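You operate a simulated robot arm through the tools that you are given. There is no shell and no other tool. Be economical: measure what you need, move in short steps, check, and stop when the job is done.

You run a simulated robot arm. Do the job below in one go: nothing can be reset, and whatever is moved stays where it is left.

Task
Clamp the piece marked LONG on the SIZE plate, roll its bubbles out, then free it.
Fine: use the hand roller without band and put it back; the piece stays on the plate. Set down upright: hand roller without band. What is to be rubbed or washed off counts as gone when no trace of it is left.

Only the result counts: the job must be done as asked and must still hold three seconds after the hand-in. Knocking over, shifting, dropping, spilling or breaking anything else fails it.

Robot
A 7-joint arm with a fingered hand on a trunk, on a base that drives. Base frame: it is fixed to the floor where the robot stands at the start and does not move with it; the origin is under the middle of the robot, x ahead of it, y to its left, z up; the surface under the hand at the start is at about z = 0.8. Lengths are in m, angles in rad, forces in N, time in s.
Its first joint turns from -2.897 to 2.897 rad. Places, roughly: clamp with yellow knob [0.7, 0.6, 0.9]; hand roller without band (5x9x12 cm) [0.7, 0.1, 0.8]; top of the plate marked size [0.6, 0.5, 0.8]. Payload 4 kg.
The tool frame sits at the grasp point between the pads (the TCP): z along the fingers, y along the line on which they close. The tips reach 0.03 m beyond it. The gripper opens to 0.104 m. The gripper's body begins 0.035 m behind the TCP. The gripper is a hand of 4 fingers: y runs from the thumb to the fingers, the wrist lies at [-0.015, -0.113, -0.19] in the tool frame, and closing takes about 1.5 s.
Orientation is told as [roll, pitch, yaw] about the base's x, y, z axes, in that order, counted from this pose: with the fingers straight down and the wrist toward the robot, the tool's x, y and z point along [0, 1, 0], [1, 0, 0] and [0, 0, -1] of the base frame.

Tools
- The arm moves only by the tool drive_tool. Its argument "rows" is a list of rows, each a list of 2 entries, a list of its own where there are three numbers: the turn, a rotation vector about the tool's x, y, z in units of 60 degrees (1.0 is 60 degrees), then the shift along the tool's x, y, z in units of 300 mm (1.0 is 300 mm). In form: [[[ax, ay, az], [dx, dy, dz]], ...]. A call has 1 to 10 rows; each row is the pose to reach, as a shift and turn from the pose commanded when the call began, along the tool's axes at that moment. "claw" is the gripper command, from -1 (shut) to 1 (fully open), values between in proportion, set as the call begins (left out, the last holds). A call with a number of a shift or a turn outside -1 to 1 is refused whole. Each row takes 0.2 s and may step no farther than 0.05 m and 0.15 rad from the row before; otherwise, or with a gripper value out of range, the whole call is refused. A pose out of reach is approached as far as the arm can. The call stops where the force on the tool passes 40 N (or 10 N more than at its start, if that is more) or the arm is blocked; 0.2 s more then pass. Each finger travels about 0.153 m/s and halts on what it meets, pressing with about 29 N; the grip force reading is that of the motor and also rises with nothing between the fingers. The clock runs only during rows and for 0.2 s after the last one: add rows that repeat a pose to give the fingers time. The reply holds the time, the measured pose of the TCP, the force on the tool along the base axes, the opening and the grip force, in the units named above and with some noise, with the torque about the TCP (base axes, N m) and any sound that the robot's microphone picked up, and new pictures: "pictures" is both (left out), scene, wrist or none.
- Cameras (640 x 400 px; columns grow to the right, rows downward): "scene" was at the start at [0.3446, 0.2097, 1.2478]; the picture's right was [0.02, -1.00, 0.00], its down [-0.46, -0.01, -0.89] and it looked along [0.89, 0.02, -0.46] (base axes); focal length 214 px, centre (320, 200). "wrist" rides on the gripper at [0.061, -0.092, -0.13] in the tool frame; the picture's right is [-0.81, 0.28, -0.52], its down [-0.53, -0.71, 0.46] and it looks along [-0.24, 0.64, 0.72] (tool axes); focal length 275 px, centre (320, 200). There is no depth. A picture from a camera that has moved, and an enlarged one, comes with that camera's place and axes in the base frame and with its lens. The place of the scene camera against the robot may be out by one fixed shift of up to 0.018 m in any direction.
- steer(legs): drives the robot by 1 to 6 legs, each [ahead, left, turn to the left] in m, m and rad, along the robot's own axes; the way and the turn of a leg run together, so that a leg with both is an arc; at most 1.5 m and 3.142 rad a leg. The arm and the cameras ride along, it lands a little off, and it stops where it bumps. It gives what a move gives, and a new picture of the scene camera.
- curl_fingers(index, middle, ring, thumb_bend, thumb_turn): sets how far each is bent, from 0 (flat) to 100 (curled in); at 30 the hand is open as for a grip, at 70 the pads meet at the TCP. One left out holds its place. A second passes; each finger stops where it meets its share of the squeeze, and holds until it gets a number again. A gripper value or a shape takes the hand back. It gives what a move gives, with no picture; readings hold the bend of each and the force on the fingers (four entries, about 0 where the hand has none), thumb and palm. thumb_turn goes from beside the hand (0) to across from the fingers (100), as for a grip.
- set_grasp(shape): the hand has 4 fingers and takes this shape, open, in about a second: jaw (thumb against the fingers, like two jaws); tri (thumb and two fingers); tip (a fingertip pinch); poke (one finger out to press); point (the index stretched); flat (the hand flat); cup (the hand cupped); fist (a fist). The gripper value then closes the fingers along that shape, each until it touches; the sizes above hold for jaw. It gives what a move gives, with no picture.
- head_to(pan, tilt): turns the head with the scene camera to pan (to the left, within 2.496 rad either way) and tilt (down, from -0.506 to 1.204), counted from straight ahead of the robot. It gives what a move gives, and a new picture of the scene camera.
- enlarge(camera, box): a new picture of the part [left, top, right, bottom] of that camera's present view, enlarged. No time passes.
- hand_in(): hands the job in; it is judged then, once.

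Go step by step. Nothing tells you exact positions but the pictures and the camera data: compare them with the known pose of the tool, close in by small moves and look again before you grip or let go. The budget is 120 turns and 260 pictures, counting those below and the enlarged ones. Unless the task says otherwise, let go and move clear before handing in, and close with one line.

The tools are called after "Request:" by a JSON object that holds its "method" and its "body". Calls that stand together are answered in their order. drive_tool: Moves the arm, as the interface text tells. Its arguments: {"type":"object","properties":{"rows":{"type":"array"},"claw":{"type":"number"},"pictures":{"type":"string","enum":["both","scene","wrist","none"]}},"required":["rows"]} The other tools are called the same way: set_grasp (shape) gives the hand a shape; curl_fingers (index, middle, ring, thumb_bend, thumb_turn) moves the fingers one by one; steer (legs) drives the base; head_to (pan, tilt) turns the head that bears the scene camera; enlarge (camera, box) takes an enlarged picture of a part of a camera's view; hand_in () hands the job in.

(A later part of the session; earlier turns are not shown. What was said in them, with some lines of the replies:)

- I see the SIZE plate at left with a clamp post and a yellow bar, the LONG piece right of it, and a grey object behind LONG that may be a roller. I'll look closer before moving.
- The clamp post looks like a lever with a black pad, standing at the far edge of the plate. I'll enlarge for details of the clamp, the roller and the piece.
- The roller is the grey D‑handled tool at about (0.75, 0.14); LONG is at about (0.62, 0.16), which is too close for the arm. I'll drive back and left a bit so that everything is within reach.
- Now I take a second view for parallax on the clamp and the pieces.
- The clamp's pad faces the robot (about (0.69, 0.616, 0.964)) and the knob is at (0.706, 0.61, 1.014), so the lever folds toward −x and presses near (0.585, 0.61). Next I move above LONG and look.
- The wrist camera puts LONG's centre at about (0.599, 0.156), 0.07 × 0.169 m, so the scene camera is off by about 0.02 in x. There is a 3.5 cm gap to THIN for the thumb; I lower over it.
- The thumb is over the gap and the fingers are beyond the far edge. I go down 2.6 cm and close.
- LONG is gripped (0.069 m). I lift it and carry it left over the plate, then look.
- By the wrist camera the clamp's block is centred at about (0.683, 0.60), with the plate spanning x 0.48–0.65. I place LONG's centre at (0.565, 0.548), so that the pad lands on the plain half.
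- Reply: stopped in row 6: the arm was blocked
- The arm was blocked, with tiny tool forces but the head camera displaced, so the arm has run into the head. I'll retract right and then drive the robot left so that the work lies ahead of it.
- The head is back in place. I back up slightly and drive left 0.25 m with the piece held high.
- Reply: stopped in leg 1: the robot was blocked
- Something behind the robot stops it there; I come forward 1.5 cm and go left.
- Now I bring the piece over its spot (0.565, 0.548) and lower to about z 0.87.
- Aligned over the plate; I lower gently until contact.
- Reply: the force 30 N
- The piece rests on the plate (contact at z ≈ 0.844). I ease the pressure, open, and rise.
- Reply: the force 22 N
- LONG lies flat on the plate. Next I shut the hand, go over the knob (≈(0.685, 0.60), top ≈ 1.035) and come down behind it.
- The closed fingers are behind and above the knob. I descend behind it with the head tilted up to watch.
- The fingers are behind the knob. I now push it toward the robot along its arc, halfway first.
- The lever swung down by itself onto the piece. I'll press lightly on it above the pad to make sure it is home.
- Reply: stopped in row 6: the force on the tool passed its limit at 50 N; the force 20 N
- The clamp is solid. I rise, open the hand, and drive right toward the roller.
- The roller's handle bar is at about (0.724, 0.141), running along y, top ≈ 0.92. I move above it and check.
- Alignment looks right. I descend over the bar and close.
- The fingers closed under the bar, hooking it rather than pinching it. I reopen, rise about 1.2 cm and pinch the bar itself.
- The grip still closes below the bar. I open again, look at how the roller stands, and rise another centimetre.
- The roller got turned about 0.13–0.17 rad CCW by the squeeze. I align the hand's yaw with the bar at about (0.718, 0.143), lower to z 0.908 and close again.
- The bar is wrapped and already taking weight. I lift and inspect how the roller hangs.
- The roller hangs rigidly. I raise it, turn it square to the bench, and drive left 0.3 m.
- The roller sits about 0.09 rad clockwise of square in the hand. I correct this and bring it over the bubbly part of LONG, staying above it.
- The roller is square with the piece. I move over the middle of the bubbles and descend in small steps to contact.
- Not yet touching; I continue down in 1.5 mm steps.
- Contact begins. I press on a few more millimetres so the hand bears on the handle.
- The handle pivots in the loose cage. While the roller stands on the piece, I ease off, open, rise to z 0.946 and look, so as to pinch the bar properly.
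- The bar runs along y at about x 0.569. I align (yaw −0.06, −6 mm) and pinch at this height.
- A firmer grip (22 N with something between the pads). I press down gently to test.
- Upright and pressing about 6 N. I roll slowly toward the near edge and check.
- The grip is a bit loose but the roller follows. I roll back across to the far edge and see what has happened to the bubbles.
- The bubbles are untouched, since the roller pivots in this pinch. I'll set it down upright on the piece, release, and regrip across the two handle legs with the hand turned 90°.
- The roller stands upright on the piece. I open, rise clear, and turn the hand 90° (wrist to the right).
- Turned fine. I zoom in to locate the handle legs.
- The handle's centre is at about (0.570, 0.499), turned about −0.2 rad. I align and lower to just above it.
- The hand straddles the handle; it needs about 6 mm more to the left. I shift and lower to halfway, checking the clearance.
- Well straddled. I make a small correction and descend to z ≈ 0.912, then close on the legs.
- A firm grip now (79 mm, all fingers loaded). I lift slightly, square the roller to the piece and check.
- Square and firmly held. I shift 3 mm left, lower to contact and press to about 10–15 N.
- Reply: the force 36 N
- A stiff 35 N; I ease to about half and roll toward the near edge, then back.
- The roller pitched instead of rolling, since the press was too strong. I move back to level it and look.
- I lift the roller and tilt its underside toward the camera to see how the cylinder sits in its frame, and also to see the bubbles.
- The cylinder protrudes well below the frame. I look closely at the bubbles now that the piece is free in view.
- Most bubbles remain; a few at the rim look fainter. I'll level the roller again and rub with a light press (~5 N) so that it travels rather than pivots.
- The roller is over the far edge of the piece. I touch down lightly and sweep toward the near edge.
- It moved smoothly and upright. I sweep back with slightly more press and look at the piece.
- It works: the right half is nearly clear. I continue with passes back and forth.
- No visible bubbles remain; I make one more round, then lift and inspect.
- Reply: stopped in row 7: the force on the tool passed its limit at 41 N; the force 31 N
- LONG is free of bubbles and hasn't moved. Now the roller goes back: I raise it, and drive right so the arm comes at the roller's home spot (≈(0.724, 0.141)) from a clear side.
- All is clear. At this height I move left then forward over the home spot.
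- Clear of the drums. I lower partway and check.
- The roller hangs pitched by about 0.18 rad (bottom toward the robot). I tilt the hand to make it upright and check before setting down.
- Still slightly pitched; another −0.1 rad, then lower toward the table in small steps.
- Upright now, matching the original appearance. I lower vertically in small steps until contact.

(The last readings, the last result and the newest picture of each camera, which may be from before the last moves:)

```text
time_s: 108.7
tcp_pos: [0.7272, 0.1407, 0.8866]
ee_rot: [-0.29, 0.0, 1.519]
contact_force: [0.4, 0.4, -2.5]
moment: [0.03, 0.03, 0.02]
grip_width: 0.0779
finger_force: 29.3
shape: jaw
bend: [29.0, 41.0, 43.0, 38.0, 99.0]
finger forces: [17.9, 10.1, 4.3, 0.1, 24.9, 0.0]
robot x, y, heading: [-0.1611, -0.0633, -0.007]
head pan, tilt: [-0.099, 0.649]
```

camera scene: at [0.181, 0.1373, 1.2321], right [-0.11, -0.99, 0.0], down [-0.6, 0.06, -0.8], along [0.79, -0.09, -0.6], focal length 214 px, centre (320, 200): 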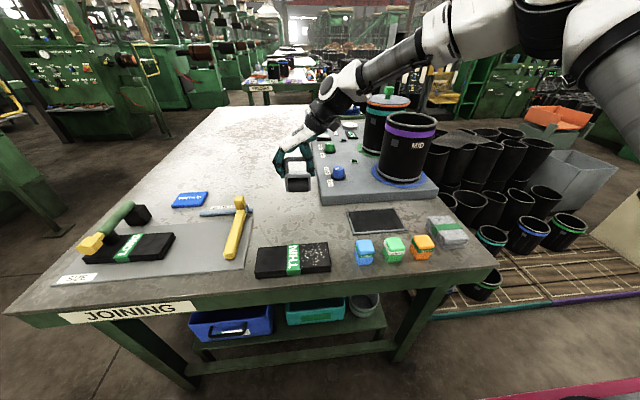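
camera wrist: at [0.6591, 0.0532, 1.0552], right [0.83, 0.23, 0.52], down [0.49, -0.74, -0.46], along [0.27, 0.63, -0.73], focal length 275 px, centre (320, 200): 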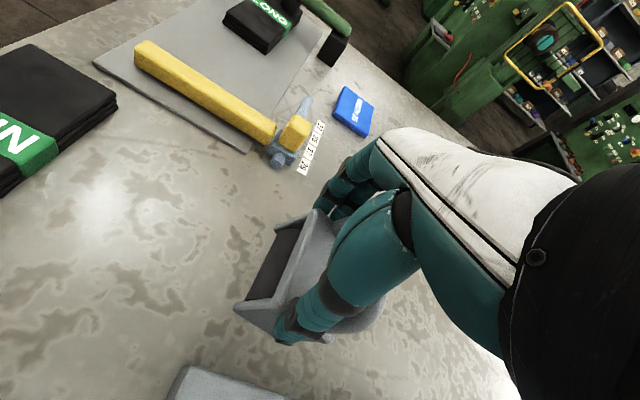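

Request:
{"method": "drive_tool", "body": {"rows": [[[0, 0, 0], [0.0014, 0, 0.0048]], [[0, 0, 0], [0.0029, 0, 0.0096]], [[0, 0, 0], [0.0043, 0, 0.0144]], [[0, 0, 0], [0.0058, 0, 0.0192]]], "pictures": "none"}}

Request:
{"method": "enlarge", "body": {"camera": "scene", "box": [260, 120, 360, 200]}}

```text
time_s: 109.7
tcp_pos: [0.7259, 0.1414, 0.8803]
ee_rot: [-0.29, -0.001, 1.52]
contact_force: [-0.7, -1.0, -2.2]
moment: [0.04, 0.04, 0.01]
grip_width: 0.0779
finger_force: 28.8
shape: jaw
bend: [29.0, 41.0, 43.0, 38.0, 99.0]
finger forces: [17.8, 10.0, 4.2, 0.0, 25.1, 0.1]
robot x, y, heading: [-0.1607, -0.0591, -0.006]
head pan, tilt: [-0.099, 0.649]
```

```text
5.00 times, centred on (310, 160) of scene
camera zoom: at [0.181, 0.1373, 1.2322], right [-0.11, -0.99, 0.0], down [-0.6, 0.06, -0.8], along [0.79, -0.09, -0.6], focal length 1072 px, centre (370, 400)
```

zoom: 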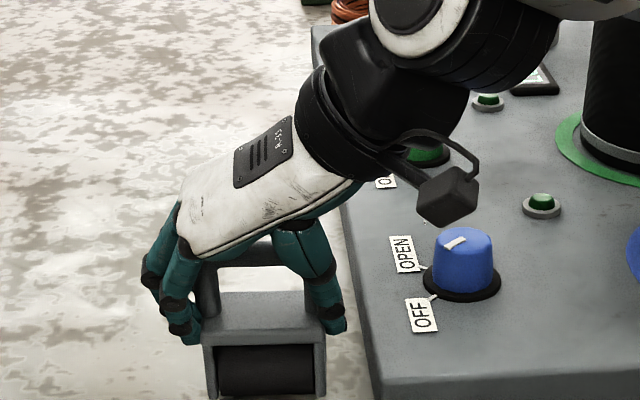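

Request:
{"method": "drive_tool", "body": {"rows": [[[0, 0, 0], [0.0014, 0, 0.0048]], [[0, 0, 0], [0.0029, 0, 0.0096]], [[0, 0, 0], [0.0043, 0, 0.0144]], [[0, 0, 0], [0.0058, 0, 0.0192]], [[0, 0, 0], [0.0072, 0, 0.024]]], "pictures": "none"}}

Request:
{"method": "enlarge", "body": {"camera": "scene", "box": [260, 130, 360, 210]}}

```text
time_s: 110.8
tcp_pos: [0.7285, 0.1427, 0.8789]
ee_rot: [-0.3, -0.006, 1.517]
contact_force: [-3.0, -2.5, 16.7]
moment: [0.23, -0.18, -0.03]
grip_width: 0.0767
finger_force: 29.5
shape: jaw
bend: [74.0, 41.0, 42.0, 38.0, 99.0]
finger forces: [16.9, 8.4, 12.5, 0.0, 26.3, 0.0]
robot x, y, heading: [-0.1584, -0.0587, -0.011]
head pan, tilt: [-0.099, 0.649]
stopped in row 5: the force on the tool passed its limit at 42 N (the readings are from after the stop); the commanded pose is now the measured one
```

```text
5.00 times, centred on (310, 170) of scene
camera zoom: at [0.1803, 0.1369, 1.2324], right [-0.11, -0.99, 0.0], down [-0.6, 0.07, -0.8], along [0.79, -0.09, -0.6], focal length 1072 px, centre (370, 350)
```

zoom: 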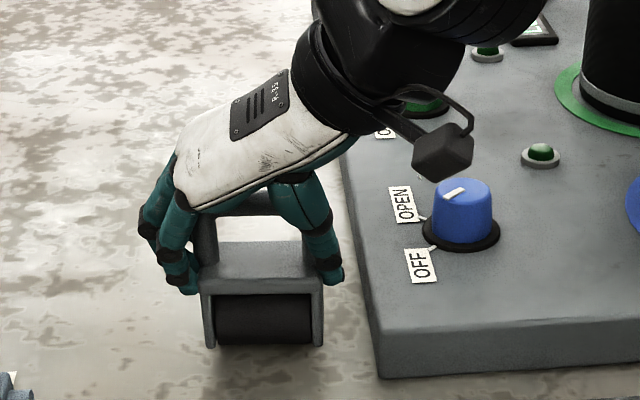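

The roller touches the table at home. I ease off a millimetre and open the hand.

Request:
{"method": "drive_tool", "body": {"rows": [[[0, 0, 0], [-0.001, 0, -0.0032]], [[0, 0, 0], [-0.001, 0, -0.0032]]], "pictures": "none"}}

Request:
{"method": "drive_tool", "body": {"rows": [[[0, 0, 0], [0, 0, 0]], [[0, 0, 0], [0, 0, 0]], [[0, 0, 0], [0, 0, 0]], [[0, 0, 0], [0, 0, 0]], [[0, 0, 0], [0, 0, 0]], [[0, 0, 0], [0, 0, 0]]], "claw": 1, "pictures": "none"}}

Request:
{"method": "enlarge", "body": {"camera": "scene", "box": [260, 130, 360, 210]}}

Request:
{"method": "enlarge", "body": {"camera": "wrist", "box": [140, 180, 400, 390]}}

```text
time_s: 111.4
tcp_pos: [0.7267, 0.1419, 0.8787]
ee_rot: [-0.297, -0.005, 1.517]
contact_force: [2.1, 0.0, 16.9]
moment: [0.38, -0.35, -0.07]
grip_width: 0.077
finger_force: 28.9
shape: jaw
bend: [74.0, 41.0, 42.0, 38.0, 99.0]
finger forces: [17.5, 8.6, 13.3, 0.0, 25.1, 0.0]
robot x, y, heading: [-0.16, -0.0599, -0.004]
head pan, tilt: [-0.099, 0.649]
```

```text
time_s: 112.8
tcp_pos: [0.7273, 0.1434, 0.8774]
ee_rot: [-0.294, -0.003, 1.518]
contact_force: [0.1, 0.0, -0.4]
moment: [-0.02, -0.02, 0.02]
grip_width: 0.1035
finger_force: 0.1
shape: jaw
bend: [30.0, 30.0, 30.0, 30.0, 98.0]
finger forces: [0.0, 0.0, 0.0, 0.0, 0.1, 0.1]
robot x, y, heading: [-0.1576, -0.0575, -0.004]
head pan, tilt: [-0.099, 0.649]
```

```text
5.00 times, centred on (310, 170) of scene
camera zoom: at [0.1809, 0.1372, 1.2322], right [-0.11, -0.99, 0.0], down [-0.6, 0.06, -0.8], along [0.79, -0.09, -0.6], focal length 1072 px, centre (370, 350)
```

zoom: 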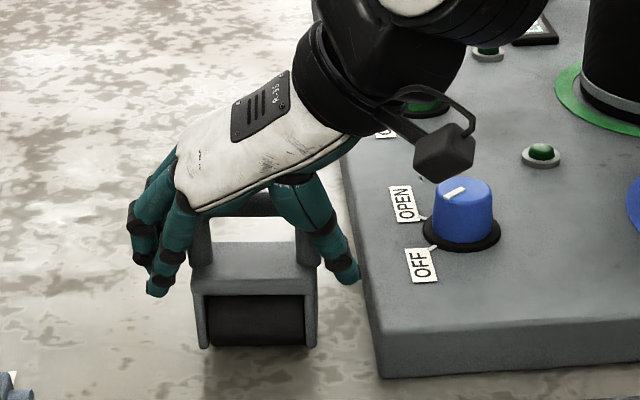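

```text
1.90 times, centred on (270, 285) of wrist
camera zoom: at [0.6266, 0.0562, 0.985], right [0.64, 0.24, 0.73], down [0.6, -0.75, -0.28], along [0.48, 0.62, -0.62], focal length 524 px, centre (415, 38)
```

zoom: 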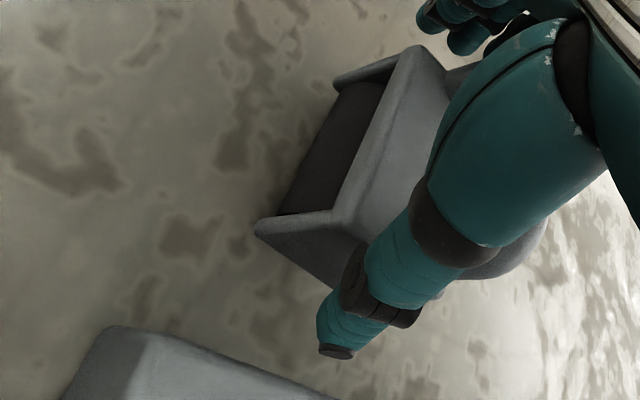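

Released and upright. I withdraw straight up.

Request:
{"method": "drive_tool", "body": {"rows": [[[0, 0, 0], [-0.02, 0, -0.067]], [[0, 0, 0], [-0.045, 0, -0.15]], [[0, 0, 0], [-0.08, 0, -0.27]], [[0, 0, 0], [-0.12, 0, -0.4]], [[0, 0, 0], [-0.16, 0, -0.53]], [[0, 0, 0], [-0.2, 0, -0.67]], [[0, 0, 0], [-0.24, 0, -0.8]], [[0, 0, 0], [-0.24, 0, -0.8]]], "pictures": "scene"}}

Request:
{"method": "enlarge", "body": {"camera": "scene", "box": [250, 120, 380, 220]}}

```text
time_s: 114.6
tcp_pos: [0.7278, 0.1421, 1.1277]
ee_rot: [-0.294, -0.004, 1.516]
contact_force: [-0.2, 0.3, 0.8]
moment: [0.02, -0.02, -0.04]
grip_width: 0.1038
finger_force: 0.2
shape: jaw
bend: [30.0, 30.0, 30.0, 30.0, 98.0]
finger forces: [0.0, 0.0, 0.1, 0.0, 0.0, 0.1]
robot x, y, heading: [-0.1597, -0.0575, -0.007]
head pan, tilt: [-0.099, 0.649]
camera scene: at [0.181, 0.1372, 1.2322], right [-0.11, -0.99, 0.0], down [-0.6, 0.06, -0.8], along [0.79, -0.09, -0.6], focal length 214 px, centre (320, 200)
```

scene: 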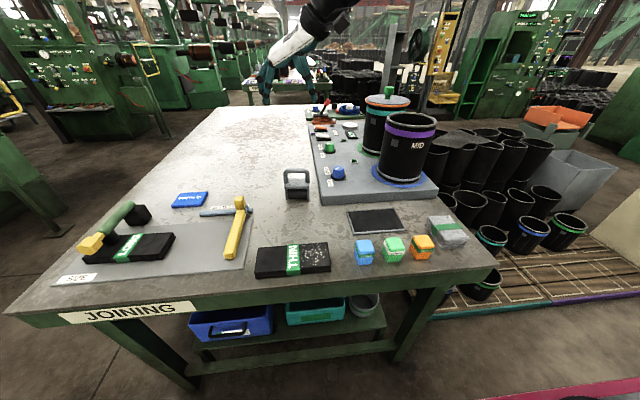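

```text
4.00 times, centred on (315, 170) of scene
camera zoom: at [0.181, 0.1372, 1.2322], right [-0.11, -0.99, 0.0], down [-0.6, 0.06, -0.8], along [0.79, -0.09, -0.6], focal length 858 px, centre (340, 320)
```

zoom: 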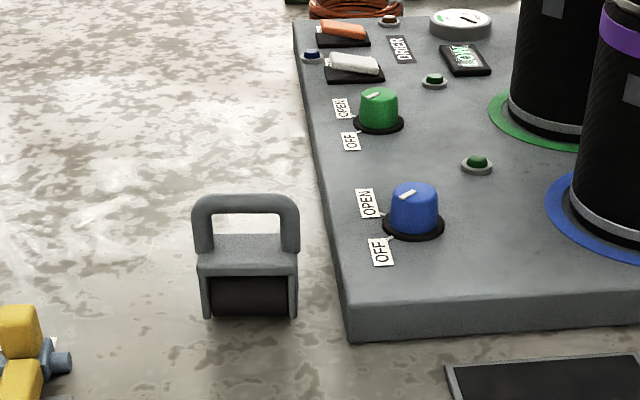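

The roller is back upright beside the board. Now I'll free LONG: I level the hand and drive back left to the clamp.

Request:
{"method": "drive_tool", "body": {"rows": [[[0, 0.14, 0], [0, 0, 0]], [[0, 0.28, 0], [0, 0, 0]], [[0, 0.28, 0], [0, 0, 0]]], "pictures": "none"}}

Request:
{"method": "drive_tool", "body": {"rows": [[[0, 0, -0.05], [0.12, 0, 0]], [[0, 0, -0.05], [0.25, 0, 0]], [[0, 0, -0.05], [0.38, 0, 0]], [[0, 0, -0.05], [0.5, 0, 0]], [[0, 0, -0.05], [0.6, 0, 0]]], "pictures": "none"}}

Request:
{"method": "steer", "body": {"legs": [[0, 0.55, 0]]}}

```text
time_s: 115.4
tcp_pos: [0.7272, 0.1432, 1.1283]
ee_rot: [-0.001, -0.002, 1.516]
contact_force: [0.1, -0.3, -0.5]
moment: [-0.01, 0.02, -0.01]
grip_width: 0.1038
finger_force: 0.1
shape: jaw
bend: [30.0, 30.0, 30.0, 30.0, 98.0]
finger forces: [0.0, 0.1, 0.0, 0.0, 0.0, 0.1]
robot x, y, heading: [-0.1658, -0.0572, -0.007]
head pan, tilt: [-0.099, 0.649]
```

```text
time_s: 116.6
tcp_pos: [0.5457, 0.1521, 1.1271]
ee_rot: [-0.001, -0.004, 1.569]
contact_force: [0.2, 0.3, -0.9]
moment: [0.05, 0.01, 0.03]
grip_width: 0.1038
finger_force: 0.0
shape: jaw
bend: [30.0, 30.0, 30.0, 30.0, 98.0]
finger forces: [0.0, 0.0, 0.1, 0.0, 0.0, 0.1]
robot x, y, heading: [-0.1575, -0.0612, -0.003]
head pan, tilt: [-0.099, 0.649]
```

```text
time_s: 119.8
tcp_pos: [0.5395, 0.7125, 1.1279]
ee_rot: [-0.002, -0.003, 1.593]
contact_force: [0.2, 0.1, -0.2]
moment: [0.0, 0.02, -0.02]
grip_width: 0.1038
finger_force: 0.0
shape: jaw
bend: [30.0, 30.0, 30.0, 30.0, 98.0]
finger forces: [0.1, 0.1, 0.0, 0.0, 0.1, 0.0]
robot x, y, heading: [-0.1622, 0.487, 0.014]
head pan, tilt: [-0.099, 0.649]
camera scene: at [0.1753, 0.6911, 1.2322], right [-0.09, -1.0, 0.0], down [-0.6, 0.05, -0.8], along [0.79, -0.07, -0.6], focal length 214 px, centre (320, 200)
```

scene: 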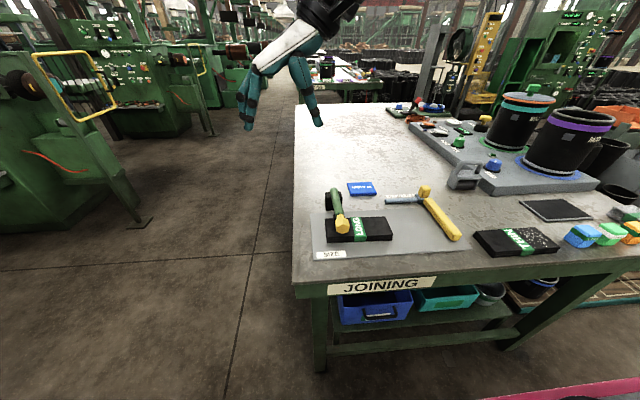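

I move above the knob (≈(0.53, 0.60)) and look with the wrist camera.

Request:
{"method": "drive_tool", "body": {"rows": [[[0, 0, 0.01], [0.02, -0.15, 0.05]], [[0, 0, 0.02], [0.04, -0.29, 0.15]], [[0, 0, 0.02], [0.04, -0.374, 0.27]], [[0, 0, 0.02], [0.04, -0.374, 0.37]], [[0, 0, 0.02], [0.04, -0.374, 0.37]]], "pictures": "wrist"}}

Request:
{"method": "enlarge", "body": {"camera": "wrist", "box": [160, 160, 360, 360]}}

Request:
{"method": "enlarge", "body": {"camera": "scene", "box": [290, 140, 410, 260]}}

```text
refused: row 2 steps farther than a row can; nothing moved
```

```text
2.00 times, centred on (260, 260) of wrist
camera zoom: at [0.4805, 0.6208, 1.2578], right [0.8, 0.29, 0.52], down [0.55, -0.7, -0.46], along [0.23, 0.65, -0.72], focal length 551 px, centre (440, 80)
```

zoom: 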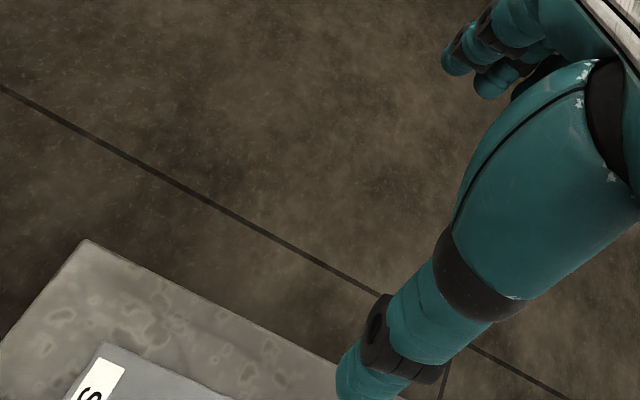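

```text
3.33 times, centred on (350, 200) of scene
camera zoom: at [0.1753, 0.6911, 1.2322], right [-0.09, -1.0, 0.0], down [-0.6, 0.05, -0.8], along [0.79, -0.07, -0.6], focal length 715 px, centre (220, 200)
```

zoom: 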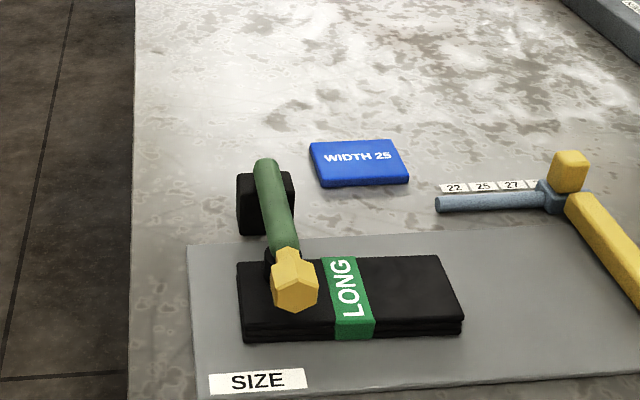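

Request:
{"method": "drive_tool", "body": {"rows": [[[0, 0, 0.01], [0.02, -0.13, 0.03]], [[0, 0, 0.02], [0.04, -0.26, 0.08]], [[0, 0, 0.02], [0.04, -0.374, 0.16]], [[0, 0, 0.02], [0.04, -0.374, 0.27]], [[0, 0, 0.02], [0.04, -0.374, 0.37]], [[0, 0, 0.02], [0.04, -0.374, 0.37]]], "pictures": "none"}}

Request:
{"method": "enlarge", "body": {"camera": "wrist", "box": [160, 180, 380, 390]}}

Request:
{"method": "enlarge", "body": {"camera": "scene", "box": [290, 100, 430, 260]}}

```text
time_s: 121.2
tcp_pos: [0.5282, 0.6009, 1.0158]
ee_rot: [-0.001, -0.003, 1.571]
contact_force: [-0.7, 0.0, -0.5]
moment: [0.04, 0.03, 0.0]
grip_width: 0.1037
finger_force: 0.1
shape: jaw
bend: [30.0, 30.0, 30.0, 30.0, 98.0]
finger forces: [0.0, 0.0, 0.0, 0.0, 0.0, 0.0]
robot x, y, heading: [-0.162, 0.4895, 0.016]
head pan, tilt: [-0.099, 0.649]
```

```text
1.90 times, centred on (270, 285) of wrist
camera zoom: at [0.4684, 0.5092, 1.1467], right [0.81, 0.27, 0.52], down [0.53, -0.71, -0.46], along [0.25, 0.65, -0.72], focal length 524 px, centre (415, 38)
```

zoom: 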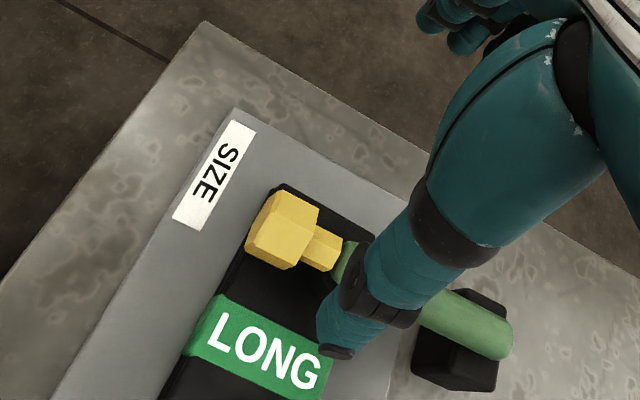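

```text
2.50 times, centred on (360, 180) of scene
camera zoom: at [0.1753, 0.691, 1.2322], right [-0.09, -1.0, 0.0], down [-0.6, 0.05, -0.8], along [0.79, -0.07, -0.6], focal length 536 px, centre (220, 250)
```

zoom: 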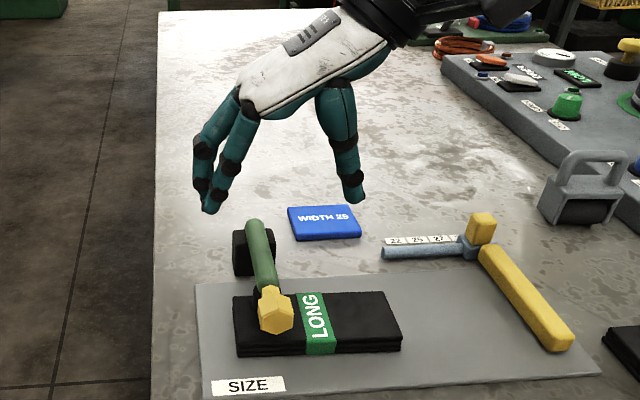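

The knob is at about (0.533, 0.597, 0.865). I lower around it and close gently, with one finger set on each side so that it can pivot.

Request:
{"method": "drive_tool", "body": {"rows": [[[0, 0, 0], [-0.016, -0.01, 0.12]], [[0, 0, 0], [-0.016, -0.01, 0.24]], [[0, 0, 0], [-0.016, -0.01, 0.36]], [[0, 0, 0], [-0.016, -0.01, 0.43]], [[0, 0, 0], [-0.016, -0.01, 0.465]], [[0, 0, 0], [-0.016, -0.01, 0.465]]], "pictures": "none"}}

Request:
{"method": "enlarge", "body": {"camera": "scene", "box": [290, 140, 410, 260]}}

Request:
{"method": "enlarge", "body": {"camera": "wrist", "box": [160, 180, 380, 390]}}

```text
time_s: 122.6
tcp_pos: [0.5344, 0.5991, 0.8778]
ee_rot: [-0.001, -0.003, 1.572]
contact_force: [-0.1, 0.5, -0.1]
moment: [-0.01, 0.0, 0.0]
grip_width: 0.1038
finger_force: 0.0
shape: jaw
bend: [30.0, 30.0, 30.0, 30.0, 98.0]
finger forces: [0.0, 0.1, 0.0, 0.1, 0.1, 0.0]
robot x, y, heading: [-0.1647, 0.484, 0.008]
head pan, tilt: [-0.099, 0.649]
```

```text
3.33 times, centred on (350, 200) of scene
camera zoom: at [0.1753, 0.6911, 1.2322], right [-0.09, -1.0, 0.0], down [-0.6, 0.05, -0.8], along [0.79, -0.07, -0.6], focal length 715 px, centre (220, 200)
```

zoom: 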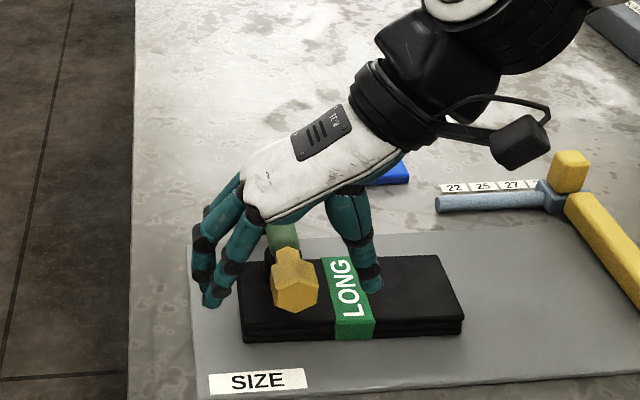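

```text
1.90 times, centred on (270, 285) of wrist
camera zoom: at [0.4743, 0.5072, 1.008], right [0.81, 0.27, 0.52], down [0.53, -0.71, -0.46], along [0.25, 0.65, -0.72], focal length 524 px, centre (415, 38)
```

zoom: 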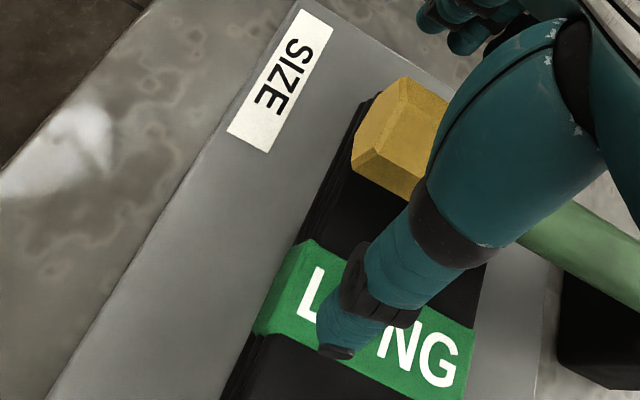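

Request:
{"method": "drive_tool", "body": {"rows": [[[0, 0, 0], [0, 0, 0]], [[0, 0, 0], [0, 0, 0]], [[0, 0, 0], [0, 0, 0]], [[0, 0, 0], [0, 0, 0]], [[0, 0, 0], [0, 0, 0]], [[0, 0, 0], [0, 0, 0]], [[0, 0, 0], [0, 0, 0]]], "claw": -1, "pictures": "none"}}

Request:
{"method": "enlarge", "body": {"camera": "scene", "box": [290, 140, 410, 260]}}

```text
time_s: 124.2
tcp_pos: [0.5353, 0.5984, 0.8769]
ee_rot: [-0.002, -0.004, 1.571]
contact_force: [-0.5, -0.9, -0.4]
moment: [0.0, -0.02, 0.1]
grip_width: 0.025
finger_force: 29.2
shape: jaw
bend: [73.0, 58.0, 61.0, 74.0, 100.0]
finger forces: [14.0, 7.6, 3.5, 0.1, 25.6, 0.0]
robot x, y, heading: [-0.1616, 0.4886, 0.013]
head pan, tilt: [-0.099, 0.649]
```

```text
3.33 times, centred on (350, 200) of scene
camera zoom: at [0.1753, 0.691, 1.2322], right [-0.09, -1.0, 0.0], down [-0.6, 0.05, -0.8], along [0.79, -0.07, -0.6], focal length 715 px, centre (220, 200)
```

zoom: 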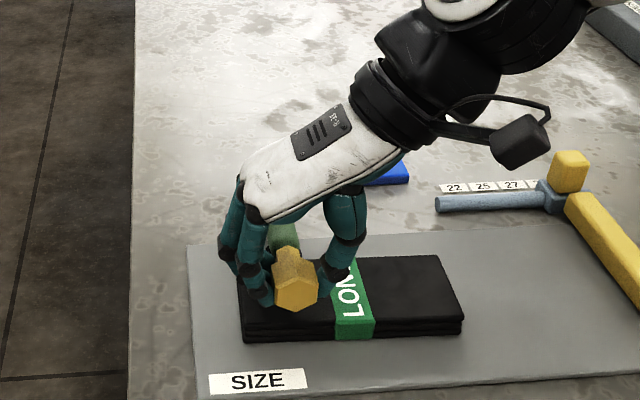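

The knob's neck is held (25 mm). I lift it along its arc (radius ≈ 0.148 about (0.683, 0.867)), to 60° first.

Request:
{"method": "drive_tool", "body": {"rows": [[[0, 0, 0], [-0.002, 0, -0.043]], [[0, 0, 0], [-0.007, 0, -0.086]], [[0, 0, 0], [-0.03, 0, -0.169]], [[0, 0, 0], [-0.066, 0, -0.247]], [[0, 0, 0], [-0.115, 0, -0.317]], [[0, 0, 0], [-0.176, 0, -0.378]], [[0, 0, 0], [-0.247, 0, -0.427]]], "pictures": "none"}}

Request:
{"method": "enlarge", "body": {"camera": "scene", "box": [280, 100, 420, 260]}}

```text
time_s: 125.8
tcp_pos: [0.6103, 0.5962, 1.0033]
ee_rot: [0.0, -0.002, 1.568]
contact_force: [11.1, -5.6, -26.8]
moment: [-0.29, 0.22, -0.18]
grip_width: 0.0205
finger_force: 29.6
shape: jaw
bend: [75.0, 59.0, 63.0, 80.0, 100.0]
finger forces: [0.1, 13.0, 8.8, 0.0, 15.3, 0.1]
robot x, y, heading: [-0.163, 0.489, 0.018]
head pan, tilt: [-0.099, 0.649]
```

```text
2.50 times, centred on (350, 180) of scene
camera zoom: at [0.1767, 0.6909, 1.2318], right [-0.09, -1.0, 0.0], down [-0.6, 0.05, -0.8], along [0.79, -0.07, -0.61], focal length 536 px, centre (245, 250)
```

zoom: 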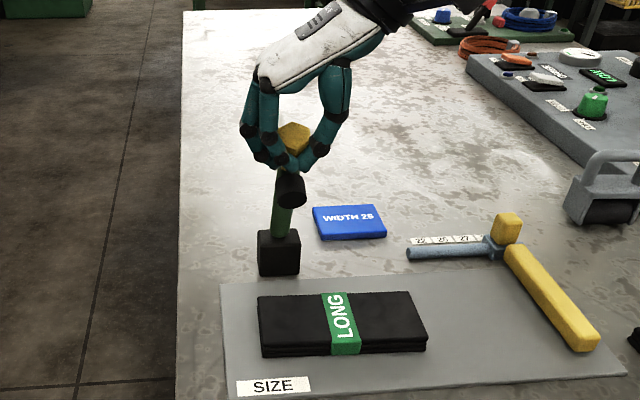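

The lever rises with the knob and LONG is uncovered. There is a radial pull, so I shorten the radius slightly and continue to upright.

Request:
{"method": "drive_tool", "body": {"rows": [[[0, 0, 0], [-0.017, 0, 0.03]], [[0, 0, 0], [-0.07, 0, 0.007]], [[0, 0, 0], [-0.127, 0, -0.01]], [[0, 0, 0], [-0.187, 0, -0.023]], [[0, 0, 0], [-0.247, 0, -0.027]], [[0, 0, 0], [-0.28, 0, -0.025]]], "pictures": "none"}}

Request:
{"method": "enlarge", "body": {"camera": "scene", "box": [280, 100, 420, 260]}}

```text
time_s: 127.2
tcp_pos: [0.6834, 0.5993, 1.0093]
ee_rot: [0.015, -0.001, 1.582]
contact_force: [-20.3, -4.9, -1.3]
moment: [-0.09, 0.31, 0.14]
grip_width: 0.02
finger_force: 29.4
shape: jaw
bend: [75.0, 62.0, 65.0, 84.0, 96.0]
finger forces: [10.2, 5.2, 0.5, 0.0, 18.8, 0.0]
robot x, y, heading: [-0.1638, 0.4853, 0.017]
head pan, tilt: [-0.099, 0.649]
stopped in row 6: the force on the tool passed its limit at 46 N (the readings are from after the stop); the commanded pose is now the measured one
```

```text
2.50 times, centred on (350, 180) of scene
camera zoom: at [0.1739, 0.6908, 1.2324], right [-0.09, -1.0, 0.0], down [-0.6, 0.05, -0.8], along [0.79, -0.07, -0.6], focal length 536 px, centre (245, 250)
```

zoom: 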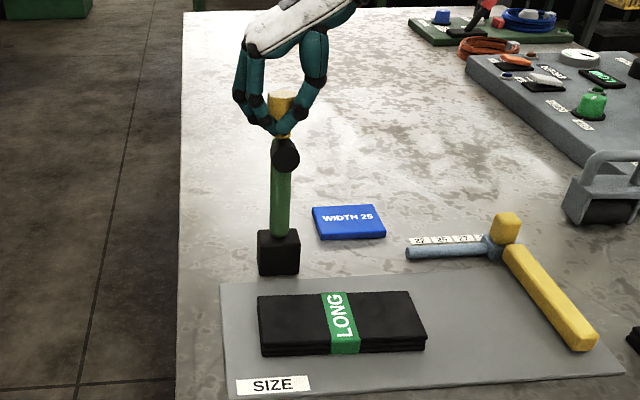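

The lever is at its upright stop. I open and see whether it stays.

Request:
{"method": "drive_tool", "body": {"rows": [[[0, 0, 0], [0, 0, 0]], [[0, 0, 0], [0, 0, 0]], [[0, 0, 0], [0, 0, 0]], [[0, 0, 0], [0, 0, 0]], [[0, 0, 0], [0, 0, 0]], [[0, 0, 0], [0, 0, 0]]], "claw": 1, "pictures": "none"}}

Request:
{"method": "enlarge", "body": {"camera": "scene", "box": [280, 80, 420, 240]}}

```text
time_s: 128.6
tcp_pos: [0.6864, 0.6001, 1.0105]
ee_rot: [0.008, 0.001, 1.58]
contact_force: [-1.0, 0.4, -0.2]
moment: [-0.02, 0.02, 0.0]
grip_width: 0.1036
finger_force: 0.0
shape: jaw
bend: [30.0, 30.0, 30.0, 30.0, 98.0]
finger forces: [0.1, 0.0, 0.0, 0.0, 0.0, 0.1]
robot x, y, heading: [-0.1605, 0.4874, 0.013]
head pan, tilt: [-0.099, 0.649]
```

```text
2.50 times, centred on (350, 160) of scene
camera zoom: at [0.1748, 0.691, 1.2322], right [-0.09, -1.0, 0.0], down [-0.6, 0.05, -0.8], along [0.79, -0.07, -0.6], focal length 536 px, centre (245, 300)
```

zoom: 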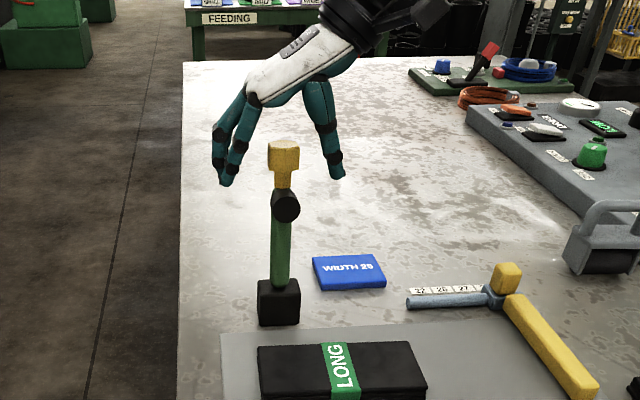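

The lever stays upright. I rise clear of the knob and take a last look at everything.

Request:
{"method": "drive_tool", "body": {"rows": [[[0, 0, 0], [0, 0, -0.1]], [[0, 0, 0], [0, 0, -0.23]], [[0, 0, 0], [0, 0, -0.36]], [[0, 0, 0], [0, 0, -0.48]], [[0, 0, 0], [0, 0, -0.48]]], "pictures": "scene"}}

Request:
{"method": "enlarge", "body": {"camera": "scene", "box": [300, 130, 420, 270]}}

Request:
{"method": "enlarge", "body": {"camera": "scene", "box": [400, 110, 560, 260]}}

```text
time_s: 129.8
tcp_pos: [0.6885, 0.6001, 1.154]
ee_rot: [0.006, 0.0, 1.578]
contact_force: [-0.3, 0.2, 0.7]
moment: [-0.03, 0.02, 0.01]
grip_width: 0.1035
finger_force: 0.0
shape: jaw
bend: [30.0, 30.0, 30.0, 30.0, 98.0]
finger forces: [0.0, 0.0, 0.0, 0.0, 0.0, 0.0]
robot x, y, heading: [-0.1646, 0.4902, 0.009]
head pan, tilt: [-0.099, 0.649]
camera scene: at [0.1748, 0.691, 1.2322], right [-0.09, -1.0, 0.0], down [-0.6, 0.05, -0.8], along [0.79, -0.07, -0.6], focal length 214 px, centre (320, 200)
```

scene: 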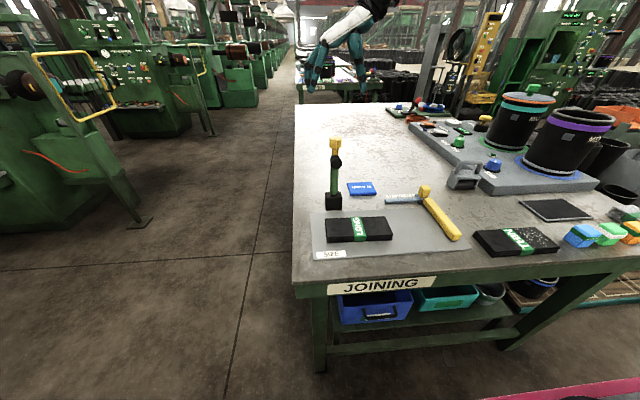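

```text
2.86 times, centred on (360, 200) of scene
camera zoom: at [0.1748, 0.691, 1.2322], right [-0.09, -1.0, 0.0], down [-0.6, 0.05, -0.8], along [0.79, -0.07, -0.6], focal length 613 px, centre (206, 200)
```

zoom: 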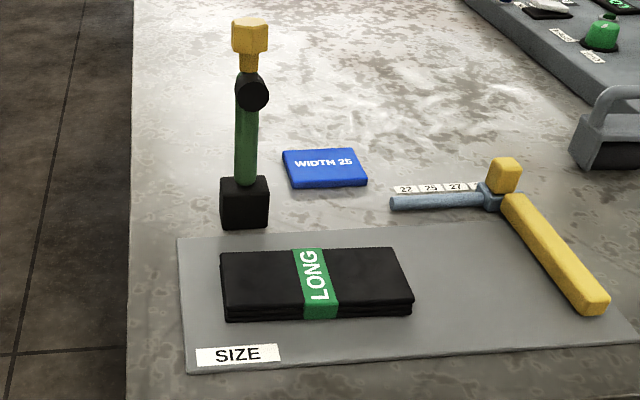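

```text
2.67 times, centred on (480, 185) of scene
camera zoom: at [0.1748, 0.691, 1.2322], right [-0.09, -1.0, 0.0], down [-0.6, 0.05, -0.8], along [0.79, -0.07, -0.6], focal length 572 px, centre (-107, 240)
```

zoom: 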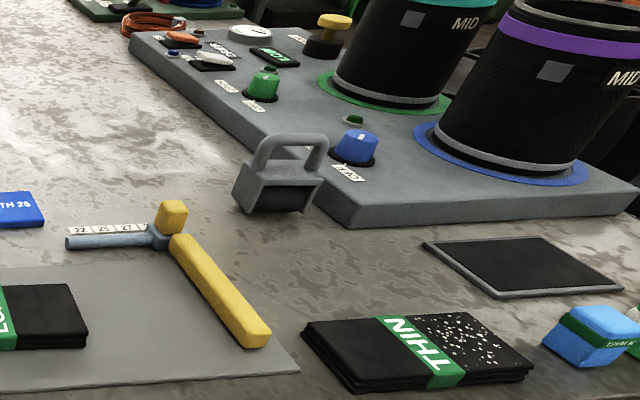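

The clamp is open and upright, LONG lies on the plate with no bubbles left, and the roller stands upright beside the board, within about 1–2 cm of where it was. Nothing else has moved, and the hand is clear, so I hand in.

Request:
{"method": "hand_in", "body": {}}

```text
The job is handed in.
```

LONG was clamped on the SIZE plate, rolled until no bubbles were visible and freed; it is still on the plate, and the hand roller is back upright about 1.5 cm from where it started.
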